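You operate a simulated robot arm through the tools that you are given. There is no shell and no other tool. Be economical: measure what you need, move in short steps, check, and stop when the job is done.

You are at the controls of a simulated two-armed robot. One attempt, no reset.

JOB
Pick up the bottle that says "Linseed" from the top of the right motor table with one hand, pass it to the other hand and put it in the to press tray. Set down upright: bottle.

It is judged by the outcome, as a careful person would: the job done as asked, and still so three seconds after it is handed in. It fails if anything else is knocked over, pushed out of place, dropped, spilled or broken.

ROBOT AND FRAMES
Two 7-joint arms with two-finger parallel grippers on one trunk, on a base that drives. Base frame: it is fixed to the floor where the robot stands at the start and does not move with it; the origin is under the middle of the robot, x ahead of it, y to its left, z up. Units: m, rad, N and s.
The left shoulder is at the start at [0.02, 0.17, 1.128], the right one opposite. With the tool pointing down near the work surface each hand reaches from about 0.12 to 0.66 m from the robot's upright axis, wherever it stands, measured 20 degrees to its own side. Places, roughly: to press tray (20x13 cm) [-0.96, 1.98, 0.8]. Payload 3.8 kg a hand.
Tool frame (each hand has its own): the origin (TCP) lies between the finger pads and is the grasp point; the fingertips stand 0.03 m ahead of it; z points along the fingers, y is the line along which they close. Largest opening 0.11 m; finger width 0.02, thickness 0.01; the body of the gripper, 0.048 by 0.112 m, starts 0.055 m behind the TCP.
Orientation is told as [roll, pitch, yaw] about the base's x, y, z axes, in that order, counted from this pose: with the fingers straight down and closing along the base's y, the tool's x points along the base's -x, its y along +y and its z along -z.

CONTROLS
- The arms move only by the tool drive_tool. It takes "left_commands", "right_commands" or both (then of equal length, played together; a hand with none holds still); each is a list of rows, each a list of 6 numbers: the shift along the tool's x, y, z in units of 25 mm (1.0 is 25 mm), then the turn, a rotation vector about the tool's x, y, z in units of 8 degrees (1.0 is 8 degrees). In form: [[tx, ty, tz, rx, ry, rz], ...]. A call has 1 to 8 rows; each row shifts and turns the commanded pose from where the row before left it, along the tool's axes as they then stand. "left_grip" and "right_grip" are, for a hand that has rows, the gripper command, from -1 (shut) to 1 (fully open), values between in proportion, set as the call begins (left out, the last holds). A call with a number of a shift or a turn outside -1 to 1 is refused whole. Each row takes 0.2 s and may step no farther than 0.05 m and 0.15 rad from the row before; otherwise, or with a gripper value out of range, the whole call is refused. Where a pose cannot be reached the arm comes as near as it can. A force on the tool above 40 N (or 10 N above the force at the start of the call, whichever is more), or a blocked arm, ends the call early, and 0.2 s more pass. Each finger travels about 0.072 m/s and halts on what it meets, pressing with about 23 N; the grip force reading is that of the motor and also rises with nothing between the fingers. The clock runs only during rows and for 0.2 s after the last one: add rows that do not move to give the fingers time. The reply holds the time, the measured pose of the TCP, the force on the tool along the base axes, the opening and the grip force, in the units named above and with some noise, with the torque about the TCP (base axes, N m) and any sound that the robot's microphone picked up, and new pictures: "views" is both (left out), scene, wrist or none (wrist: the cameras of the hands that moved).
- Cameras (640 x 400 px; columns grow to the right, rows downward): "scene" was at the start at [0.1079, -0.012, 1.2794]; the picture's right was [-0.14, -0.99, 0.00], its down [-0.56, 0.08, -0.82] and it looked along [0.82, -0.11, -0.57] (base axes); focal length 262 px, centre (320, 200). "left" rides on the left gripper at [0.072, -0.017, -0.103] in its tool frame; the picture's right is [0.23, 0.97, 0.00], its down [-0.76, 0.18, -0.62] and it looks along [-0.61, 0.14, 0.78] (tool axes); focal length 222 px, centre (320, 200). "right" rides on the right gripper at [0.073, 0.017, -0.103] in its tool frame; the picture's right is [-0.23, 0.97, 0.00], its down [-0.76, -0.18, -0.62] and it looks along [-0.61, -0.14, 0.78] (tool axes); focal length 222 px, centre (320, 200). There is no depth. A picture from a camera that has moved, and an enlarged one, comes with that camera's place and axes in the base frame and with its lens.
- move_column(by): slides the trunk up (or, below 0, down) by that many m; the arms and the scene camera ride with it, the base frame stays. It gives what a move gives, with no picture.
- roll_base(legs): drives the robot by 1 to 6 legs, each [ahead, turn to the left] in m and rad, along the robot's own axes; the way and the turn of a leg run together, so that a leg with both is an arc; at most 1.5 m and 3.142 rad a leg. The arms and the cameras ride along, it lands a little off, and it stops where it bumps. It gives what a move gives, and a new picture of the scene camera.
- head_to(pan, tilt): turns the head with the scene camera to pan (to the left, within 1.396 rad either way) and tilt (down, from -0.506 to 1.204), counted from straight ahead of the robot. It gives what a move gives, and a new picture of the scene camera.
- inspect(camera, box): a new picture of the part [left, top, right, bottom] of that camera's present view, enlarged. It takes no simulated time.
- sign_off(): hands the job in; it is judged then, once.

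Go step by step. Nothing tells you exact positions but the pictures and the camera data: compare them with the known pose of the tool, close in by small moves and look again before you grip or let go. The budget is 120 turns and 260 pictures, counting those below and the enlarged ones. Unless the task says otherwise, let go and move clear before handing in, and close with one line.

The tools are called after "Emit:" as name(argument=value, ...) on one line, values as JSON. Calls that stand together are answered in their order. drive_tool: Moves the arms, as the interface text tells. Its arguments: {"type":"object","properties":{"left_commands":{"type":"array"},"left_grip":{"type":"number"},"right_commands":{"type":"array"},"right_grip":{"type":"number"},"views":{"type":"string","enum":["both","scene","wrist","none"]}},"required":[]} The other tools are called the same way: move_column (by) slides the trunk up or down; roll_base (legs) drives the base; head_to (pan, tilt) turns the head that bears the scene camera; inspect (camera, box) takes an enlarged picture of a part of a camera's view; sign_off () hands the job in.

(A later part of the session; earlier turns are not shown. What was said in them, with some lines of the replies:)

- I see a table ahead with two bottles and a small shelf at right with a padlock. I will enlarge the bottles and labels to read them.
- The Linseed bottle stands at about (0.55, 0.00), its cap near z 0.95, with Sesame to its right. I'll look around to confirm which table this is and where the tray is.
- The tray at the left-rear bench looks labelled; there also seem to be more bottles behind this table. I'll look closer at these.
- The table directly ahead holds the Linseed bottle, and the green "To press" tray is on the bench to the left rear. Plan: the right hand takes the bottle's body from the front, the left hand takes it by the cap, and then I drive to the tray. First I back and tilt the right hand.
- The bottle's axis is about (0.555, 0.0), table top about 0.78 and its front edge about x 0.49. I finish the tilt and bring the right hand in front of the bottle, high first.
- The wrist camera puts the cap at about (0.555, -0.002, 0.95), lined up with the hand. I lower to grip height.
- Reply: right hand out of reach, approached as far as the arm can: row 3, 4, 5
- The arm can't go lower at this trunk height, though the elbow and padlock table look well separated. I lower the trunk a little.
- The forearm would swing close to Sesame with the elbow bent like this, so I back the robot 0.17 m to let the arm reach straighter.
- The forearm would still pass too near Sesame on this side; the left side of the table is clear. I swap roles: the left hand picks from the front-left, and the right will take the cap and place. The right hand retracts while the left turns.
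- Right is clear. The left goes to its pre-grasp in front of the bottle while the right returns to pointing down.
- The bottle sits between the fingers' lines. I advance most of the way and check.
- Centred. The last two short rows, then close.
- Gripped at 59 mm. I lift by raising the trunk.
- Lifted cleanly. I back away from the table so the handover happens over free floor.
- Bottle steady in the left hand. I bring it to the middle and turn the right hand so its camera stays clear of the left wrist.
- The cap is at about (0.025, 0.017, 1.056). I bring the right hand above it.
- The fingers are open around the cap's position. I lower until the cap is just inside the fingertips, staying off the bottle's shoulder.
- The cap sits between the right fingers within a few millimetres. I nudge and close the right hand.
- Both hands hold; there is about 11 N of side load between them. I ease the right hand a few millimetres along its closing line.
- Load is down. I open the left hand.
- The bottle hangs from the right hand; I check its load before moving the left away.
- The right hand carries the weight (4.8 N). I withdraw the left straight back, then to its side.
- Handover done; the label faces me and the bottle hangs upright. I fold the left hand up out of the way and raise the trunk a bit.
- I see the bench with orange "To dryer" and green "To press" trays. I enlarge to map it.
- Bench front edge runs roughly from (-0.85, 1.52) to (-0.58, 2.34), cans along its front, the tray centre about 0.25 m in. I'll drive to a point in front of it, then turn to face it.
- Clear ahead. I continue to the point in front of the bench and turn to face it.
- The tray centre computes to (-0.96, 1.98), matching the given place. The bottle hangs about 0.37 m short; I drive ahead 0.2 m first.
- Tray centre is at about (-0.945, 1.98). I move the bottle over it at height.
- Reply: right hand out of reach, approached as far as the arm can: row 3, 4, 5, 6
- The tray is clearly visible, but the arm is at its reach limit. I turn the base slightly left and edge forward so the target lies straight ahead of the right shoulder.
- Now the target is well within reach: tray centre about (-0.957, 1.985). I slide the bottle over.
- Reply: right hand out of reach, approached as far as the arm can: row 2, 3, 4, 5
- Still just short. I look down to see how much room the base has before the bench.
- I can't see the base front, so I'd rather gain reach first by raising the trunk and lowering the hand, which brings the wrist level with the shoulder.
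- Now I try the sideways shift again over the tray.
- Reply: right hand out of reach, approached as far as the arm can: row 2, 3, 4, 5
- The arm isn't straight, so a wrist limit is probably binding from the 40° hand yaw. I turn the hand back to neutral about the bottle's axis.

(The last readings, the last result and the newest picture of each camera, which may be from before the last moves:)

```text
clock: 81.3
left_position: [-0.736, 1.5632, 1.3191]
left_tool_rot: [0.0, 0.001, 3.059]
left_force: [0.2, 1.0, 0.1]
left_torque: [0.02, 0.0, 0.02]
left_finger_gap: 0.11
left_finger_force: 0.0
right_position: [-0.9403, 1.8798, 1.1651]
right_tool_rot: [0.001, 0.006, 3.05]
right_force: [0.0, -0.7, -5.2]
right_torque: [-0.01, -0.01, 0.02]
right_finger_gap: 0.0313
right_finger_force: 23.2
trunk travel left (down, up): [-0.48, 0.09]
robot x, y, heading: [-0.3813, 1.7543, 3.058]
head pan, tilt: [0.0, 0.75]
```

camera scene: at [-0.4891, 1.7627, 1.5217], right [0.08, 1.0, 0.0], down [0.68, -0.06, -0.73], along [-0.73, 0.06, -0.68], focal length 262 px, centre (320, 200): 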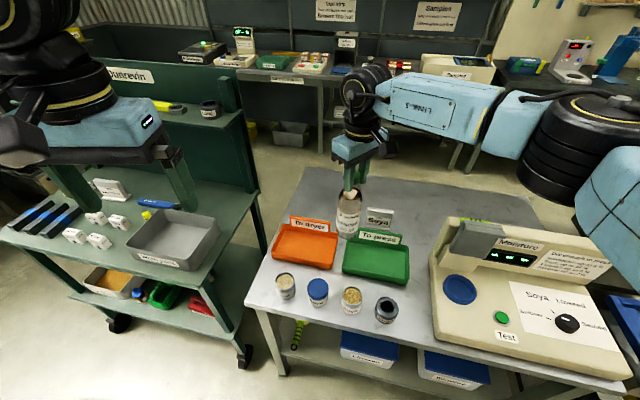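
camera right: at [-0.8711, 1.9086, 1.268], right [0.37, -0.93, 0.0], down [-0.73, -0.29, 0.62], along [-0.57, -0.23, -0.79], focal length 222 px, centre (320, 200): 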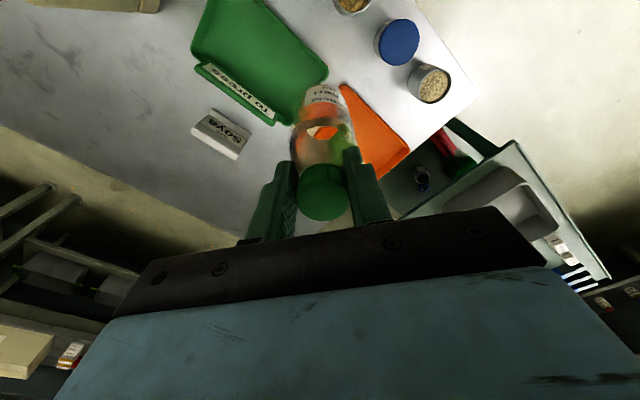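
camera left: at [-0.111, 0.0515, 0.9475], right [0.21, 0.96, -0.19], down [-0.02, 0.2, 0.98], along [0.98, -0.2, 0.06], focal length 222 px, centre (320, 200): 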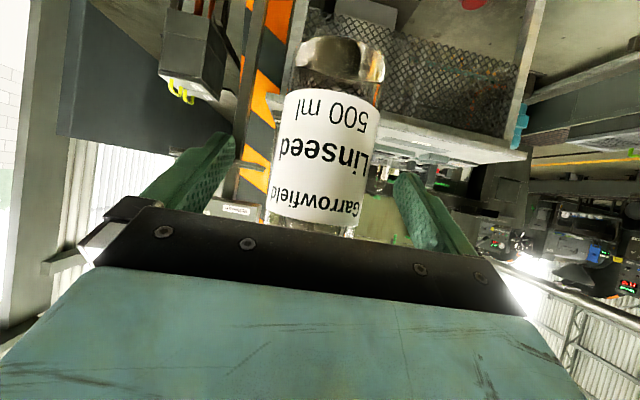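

Emit:
drive_tool(right_commands=[[-0.142, -0.99, 0, 0, 0, 0], [-0.142, -0.99, 0, 0, 0, 0], [-0.142, -0.99, 0, 0, 0, 0], [-0.142, -0.99, 0, 0, 0, 0]], views="both")

```text
clock: 82.3
left_position: [-0.7371, 1.565, 1.3178]
left_tool_rot: [0.003, 0.002, 3.058]
left_force: [0.0, 0.1, 0.3]
left_torque: [0.0, 0.0, 0.01]
left_finger_gap: 0.1102
left_finger_force: 0.0
right_position: [-0.9471, 1.9842, 1.1641]
right_tool_rot: [0.002, 0.007, 3.05]
right_force: [-1.2, 0.0, -4.6]
right_torque: [0.02, -0.03, 0.0]
right_finger_gap: 0.0312
right_finger_force: 23.1
trunk travel left (down, up): [-0.48, 0.09]
robot x, y, heading: [-0.3893, 1.7554, 3.058]
head pan, tilt: [0.0, 0.75]
camera scene: at [-0.4891, 1.7641, 1.5217], right [0.08, 1.0, 0.0], down [0.68, -0.06, -0.73], along [-0.73, 0.06, -0.68], focal length 262 px, centre (320, 200)
camera right: at [-0.8771, 1.9608, 1.2675], right [-0.31, -0.95, 0.0], down [-0.75, 0.25, 0.62], along [-0.59, 0.19, -0.79], focal length 222 px, centre (320, 200)
```

scene: 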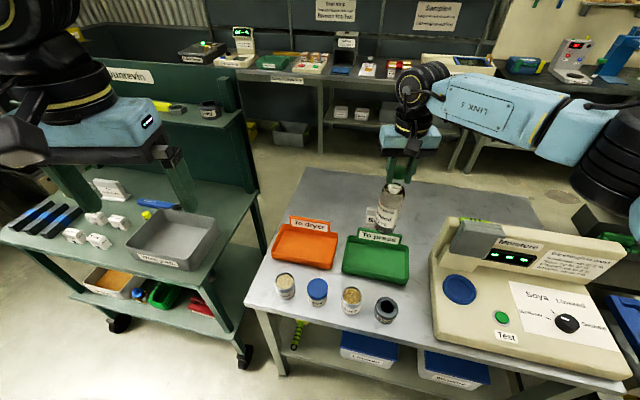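
right: 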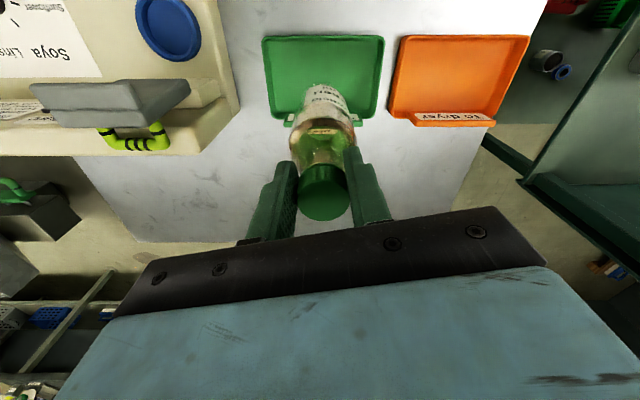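

Over the tray: both views put the tray centre at (-0.956, 1.981) and the hand is within 1 cm. I lower with the trunk most of the way.

Emit:
move_column(by=-0.12)

Emit:
inspect(camera="right", box=[160, 0, 480, 200])

Emit:
head_to(pan=-0.2, tilt=0.75)

Emit:
inspect(camera="scene", box=[200, 120, 440, 270])

```text
clock: 83.8
left_position: [-0.7371, 1.5643, 1.1991]
left_tool_rot: [0.0, 0.002, 3.058]
left_force: [1.1, 0.7, -0.2]
left_torque: [0.01, -0.01, 0.0]
left_finger_gap: 0.1099
left_finger_force: 0.1
right_position: [-0.9479, 1.9829, 1.0451]
right_tool_rot: [0.001, 0.006, 3.052]
right_force: [0.4, 0.3, -5.0]
right_torque: [0.0, -0.01, 0.01]
right_finger_gap: 0.0314
right_finger_force: 23.3
trunk travel left (down, up): [-0.36, 0.21]
robot x, y, heading: [-0.3864, 1.7542, 3.06]
head pan, tilt: [0.0, 0.75]
```

```text
2.00 times, centred on (320, 100) of right
camera zoom: at [-0.877, 1.9594, 1.1479], right [-0.31, -0.95, 0.0], down [-0.75, 0.25, 0.62], along [-0.59, 0.19, -0.79], focal length 444 px, centre (320, 400)
```

zoom: 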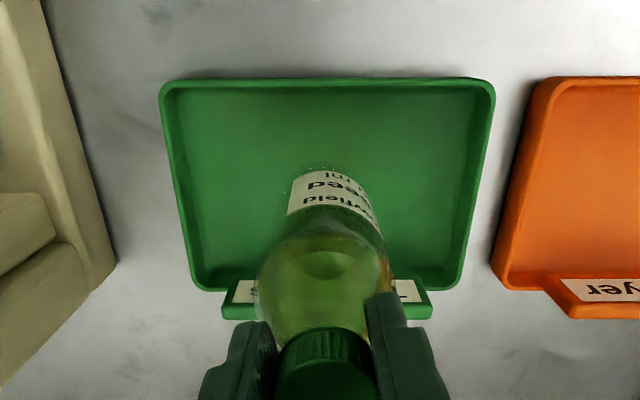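

```text
clock: 84.5
left_position: [-0.7378, 1.5632, 1.1982]
left_tool_rot: [0.0, 0.002, 3.057]
left_force: [-0.3, 0.4, 0.1]
left_torque: [0.01, -0.01, -0.02]
left_finger_gap: 0.11
left_finger_force: 0.0
right_position: [-0.9467, 1.9823, 1.0439]
right_tool_rot: [0.003, 0.007, 3.053]
right_force: [0.2, 0.7, -4.9]
right_torque: [-0.01, -0.03, 0.0]
right_finger_gap: 0.0313
right_finger_force: 22.7
trunk travel left (down, up): [-0.36, 0.21]
robot x, y, heading: [-0.3863, 1.7559, 3.058]
head pan, tilt: [-0.201, 0.75]
camera scene: at [-0.4861, 1.7794, 1.4017], right [0.28, 0.96, 0.0], down [0.65, -0.19, -0.73], along [-0.7, 0.21, -0.68], focal length 262 px, centre (320, 200)
```

scene: 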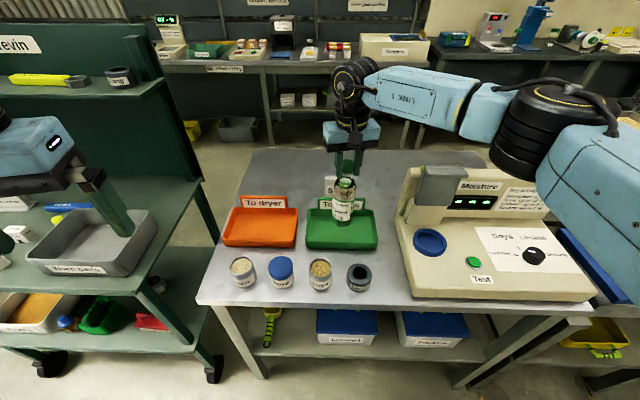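

```text
2.67 times, centred on (320, 195) of scene
camera zoom: at [-0.4861, 1.7794, 1.4017], right [0.28, 0.96, 0.0], down [0.65, -0.19, -0.73], along [-0.7, 0.21, -0.68], focal length 700 px, centre (320, 213)
```

zoom: 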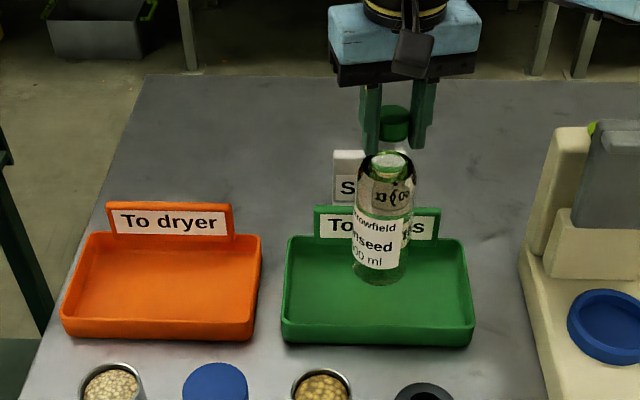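

The bottle is over the tray a bit toward the front. I shift it 1 cm in and lower near to the floor of the tray.

Emit:
drive_tool(right_commands=[[-0.4, -0.12, 0, 0, 0, 0], [0, 0, 0.8, 0, 0, 0], [0, 0, 0.8, 0, 0, 0]], views="none")

Emit:
inspect(camera="scene", box=[260, 140, 420, 240])

Emit:
inspect(camera="right", box=[160, 0, 480, 200])

```text
clock: 85.3
left_position: [-0.7382, 1.5649, 1.1992]
left_tool_rot: [0.0, 0.003, 3.058]
left_force: [-0.7, -0.2, 0.5]
left_torque: [-0.01, 0.02, -0.02]
left_finger_gap: 0.1099
left_finger_force: 0.1
right_position: [-0.9576, 1.9857, 1.0037]
right_tool_rot: [0.001, 0.007, 3.053]
right_force: [0.8, -0.2, -4.7]
right_torque: [0.0, -0.03, 0.02]
right_finger_gap: 0.0311
right_finger_force: 22.8
trunk travel left (down, up): [-0.36, 0.21]
robot x, y, heading: [-0.3864, 1.7546, 3.055]
head pan, tilt: [-0.201, 0.75]
```

```text
4.00 times, centred on (340, 190) of scene
camera zoom: at [-0.4863, 1.7795, 1.4016], right [0.28, 0.96, 0.0], down [0.65, -0.19, -0.73], along [-0.7, 0.21, -0.68], focal length 1050 px, centre (240, 240)
```

zoom: 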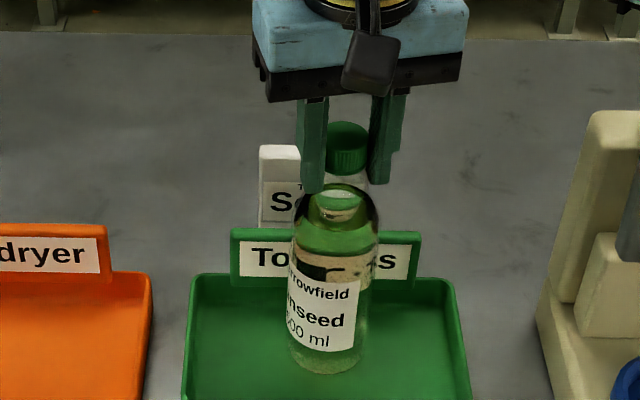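

```text
2.00 times, centred on (320, 100) of right
camera zoom: at [-0.887, 1.9633, 1.1072], right [-0.31, -0.95, 0.0], down [-0.75, 0.25, 0.62], along [-0.59, 0.19, -0.79], focal length 444 px, centre (320, 400)
```

zoom: 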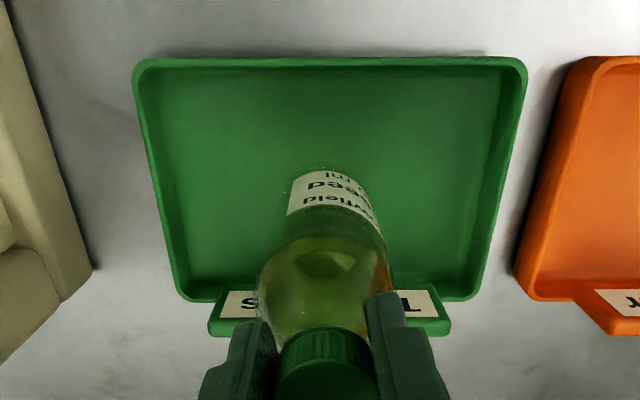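

Well inside the tray. I lower in millimetre steps and watch the force.

Emit:
drive_tool(right_commands=[[0, 0, 0.15, 0, 0, 0], [0, 0, 0.15, 0, 0, 0], [0, 0, 0.12, 0, 0, 0]], views="none")

```text
clock: 86.1
left_position: [-0.7344, 1.5632, 1.1994]
left_tool_rot: [0.0, -0.003, 3.058]
left_force: [-0.4, -0.1, 0.2]
left_torque: [0.03, 0.01, 0.01]
left_finger_gap: 0.1103
left_finger_force: 0.0
right_position: [-0.9572, 1.9854, 1.0006]
right_tool_rot: [0.003, -0.007, 3.051]
right_force: [-2.4, 2.6, 37.3]
right_torque: [0.47, 0.35, -0.02]
right_finger_gap: 0.0318
right_finger_force: 22.8
trunk travel left (down, up): [-0.36, 0.21]
robot x, y, heading: [-0.3853, 1.7538, 3.059]
head pan, tilt: [-0.201, 0.75]
```

Contact, a bit too firm; I back off 6 mm.

Emit:
drive_tool(right_commands=[[0, 0, -0.12, 0, 0, 0], [0, 0, -0.1, 0, 0, 0], [0, 0, 0, 0, 0, 0]], views="none")

Emit:
inspect(camera="scene", box=[260, 140, 420, 240])

```text
clock: 86.9
left_position: [-0.7367, 1.5645, 1.2]
left_tool_rot: [-0.001, -0.001, 3.057]
left_force: [0.6, -0.4, 0.3]
left_torque: [0.02, 0.05, -0.01]
left_finger_gap: 0.1098
left_finger_force: 0.0
right_position: [-0.9563, 1.9864, 1.0]
right_tool_rot: [0.002, 0.002, 3.053]
right_force: [-8.0, 0.9, 18.1]
right_torque: [0.24, 1.02, 0.0]
right_finger_gap: 0.0317
right_finger_force: 23.0
trunk travel left (down, up): [-0.36, 0.21]
robot x, y, heading: [-0.3842, 1.7539, 3.057]
head pan, tilt: [-0.201, 0.75]
```

```text
4.00 times, centred on (340, 190) of scene
camera zoom: at [-0.4848, 1.7787, 1.4018], right [0.28, 0.96, 0.0], down [0.65, -0.19, -0.73], along [-0.7, 0.21, -0.68], focal length 1050 px, centre (240, 240)
```

zoom: 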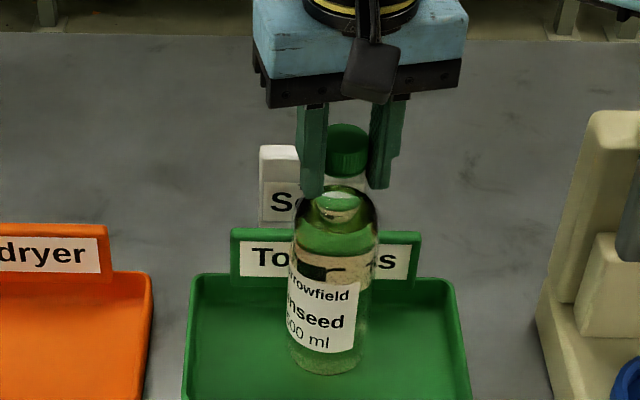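

Emit:
drive_tool(right_commands=[[0, 0, -0.08, 0, 0, 0], [-0.06, 0, 0, 0, 0, 0], [0, 0, 0, 0, 0, 0]], views="none")

```text
clock: 87.7
left_position: [-0.7356, 1.5655, 1.1997]
left_tool_rot: [0.0, -0.001, 3.057]
left_force: [0.5, -0.1, 0.5]
left_torque: [0.0, 0.03, 0.0]
left_finger_gap: 0.1099
left_finger_force: 0.1
right_position: [-0.956, 1.986, 1.0002]
right_tool_rot: [-0.001, 0.008, 3.052]
right_force: [-0.7, -1.4, 9.2]
right_torque: [-0.18, -0.27, -0.01]
right_finger_gap: 0.0313
right_finger_force: 22.8
trunk travel left (down, up): [-0.36, 0.21]
robot x, y, heading: [-0.3852, 1.7567, 3.063]
head pan, tilt: [-0.201, 0.75]
```

Side load is gone and the bottle stands on the tray. I release.

Emit:
drive_tool(right_commands=[[0, 0, 0, 0, 0, 0], [0, 0, 0, 0, 0, 0], [0, 0, 0, 0, 0, 0], [0, 0, 0, 0, 0, 0]], right_grip=0.6, views="both")

Emit:
inspect(camera="scene", box=[260, 140, 420, 240])

```text
clock: 88.7
left_position: [-0.7378, 1.563, 1.1978]
left_tool_rot: [0.0, -0.002, 3.059]
left_force: [-0.5, 0.2, 0.0]
left_torque: [0.0, 0.0, 0.01]
left_finger_gap: 0.1099
left_finger_force: 0.1
right_position: [-0.9579, 1.9859, 1.0012]
right_tool_rot: [0.002, 0.008, 3.055]
right_force: [-0.9, 0.0, -0.4]
right_torque: [-0.05, -0.02, -0.01]
right_finger_gap: 0.0881
right_finger_force: 0.1
trunk travel left (down, up): [-0.36, 0.21]
robot x, y, heading: [-0.3831, 1.7538, 3.06]
head pan, tilt: [-0.201, 0.75]
camera scene: at [-0.4856, 1.7793, 1.4017], right [0.28, 0.96, 0.0], down [0.65, -0.19, -0.73], along [-0.7, 0.21, -0.68], focal length 262 px, centre (320, 200)
camera right: at [-0.8872, 1.9635, 1.1044], right [-0.31, -0.95, 0.0], down [-0.75, 0.25, 0.62], along [-0.59, 0.19, -0.79], focal length 222 px, centre (320, 200)
```

scene: 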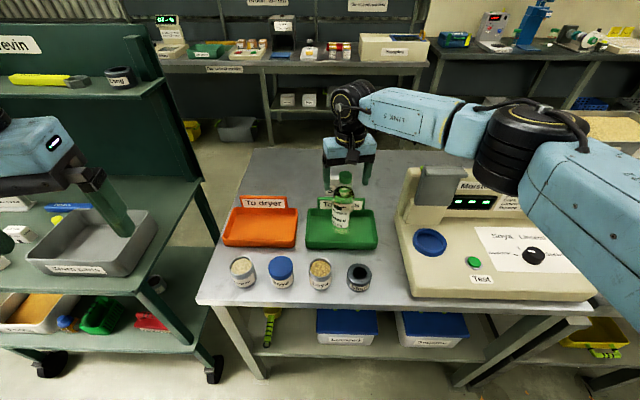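
right: 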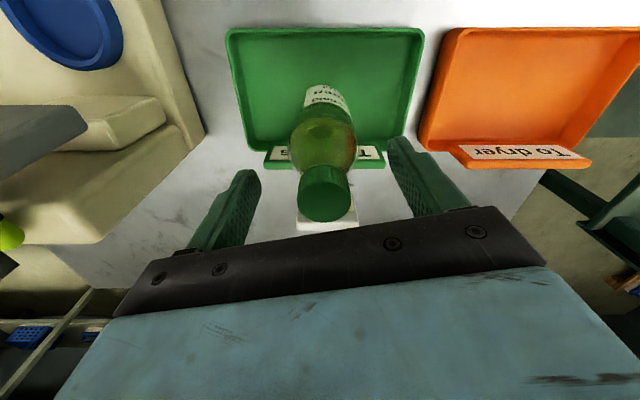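

```text
4.00 times, centred on (340, 190) of scene
camera zoom: at [-0.4856, 1.7793, 1.4017], right [0.28, 0.96, 0.0], down [0.65, -0.19, -0.73], along [-0.7, 0.21, -0.68], focal length 1050 px, centre (240, 240)
```

zoom: 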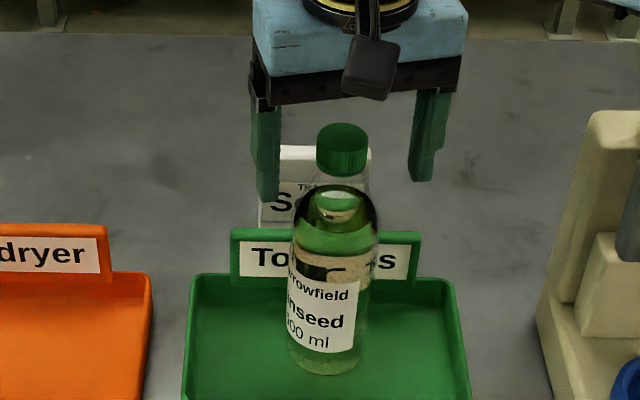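

The bottle stands free and upright in the To press tray. I raise the hand straight up and clear.

Emit:
drive_tool(right_commands=[[0, 0, -1, 0, 0, 0], [0, 0, -1, 0, 0, 0], [0, 0, -1, 0, 0, 0], [0, 0, -1, 0, 0, 0], [0, 0, -1, 0, 0, 0], [0, 0, -1, 0, 0, 0]], views="scene")

Emit:
inspect(camera="scene", box=[260, 140, 420, 240])

```text
clock: 90.1
left_position: [-0.7365, 1.5634, 1.1981]
left_tool_rot: [0.0, -0.001, 3.058]
left_force: [-0.8, 0.5, 0.6]
left_torque: [0.03, 0.01, -0.02]
left_finger_gap: 0.1099
left_finger_force: 0.1
right_position: [-0.9575, 1.987, 1.153]
right_tool_rot: [0.0, 0.006, 3.053]
right_force: [-0.4, 0.1, -0.1]
right_torque: [-0.01, -0.01, -0.02]
right_finger_gap: 0.088
right_finger_force: 0.0
trunk travel left (down, up): [-0.36, 0.21]
robot x, y, heading: [-0.3855, 1.7527, 3.058]
head pan, tilt: [-0.201, 0.75]
camera scene: at [-0.4853, 1.7791, 1.4018], right [0.28, 0.96, 0.0], down [0.65, -0.19, -0.73], along [-0.7, 0.21, -0.68], focal length 262 px, centre (320, 200)
```

scene: 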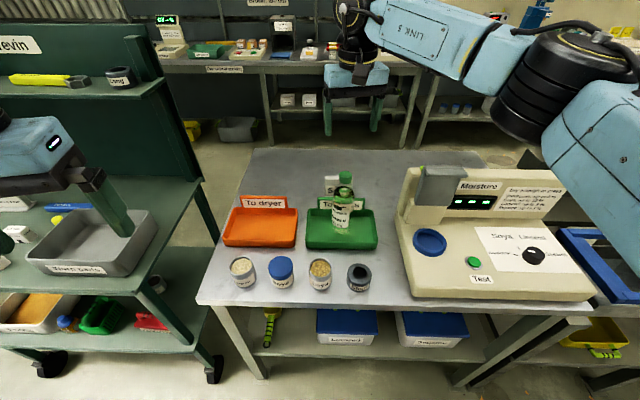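

```text
4.00 times, centred on (340, 190) of scene
camera zoom: at [-0.4853, 1.7791, 1.4018], right [0.28, 0.96, 0.0], down [0.65, -0.19, -0.73], along [-0.7, 0.21, -0.68], focal length 1050 px, centre (240, 240)
```

zoom: 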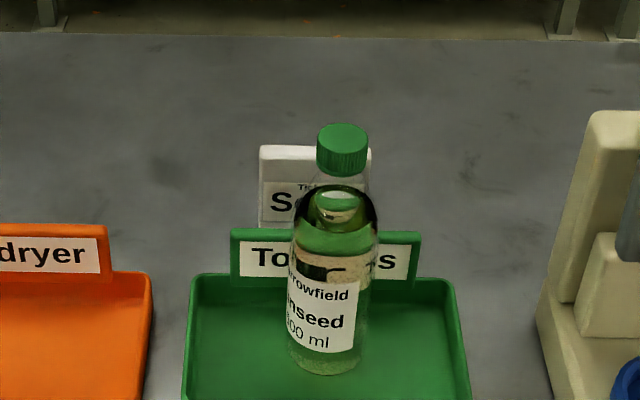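

The bottle stands upright in the tray, the hand is clear and everything else on the bench is in its place. I hand in the job.

Emit:
sign_off()

```text
The job is handed in.
```

The Linseed bottle was picked up with the left hand, passed to the right, and now stands upright in the To press tray with nothing else disturbed in view.
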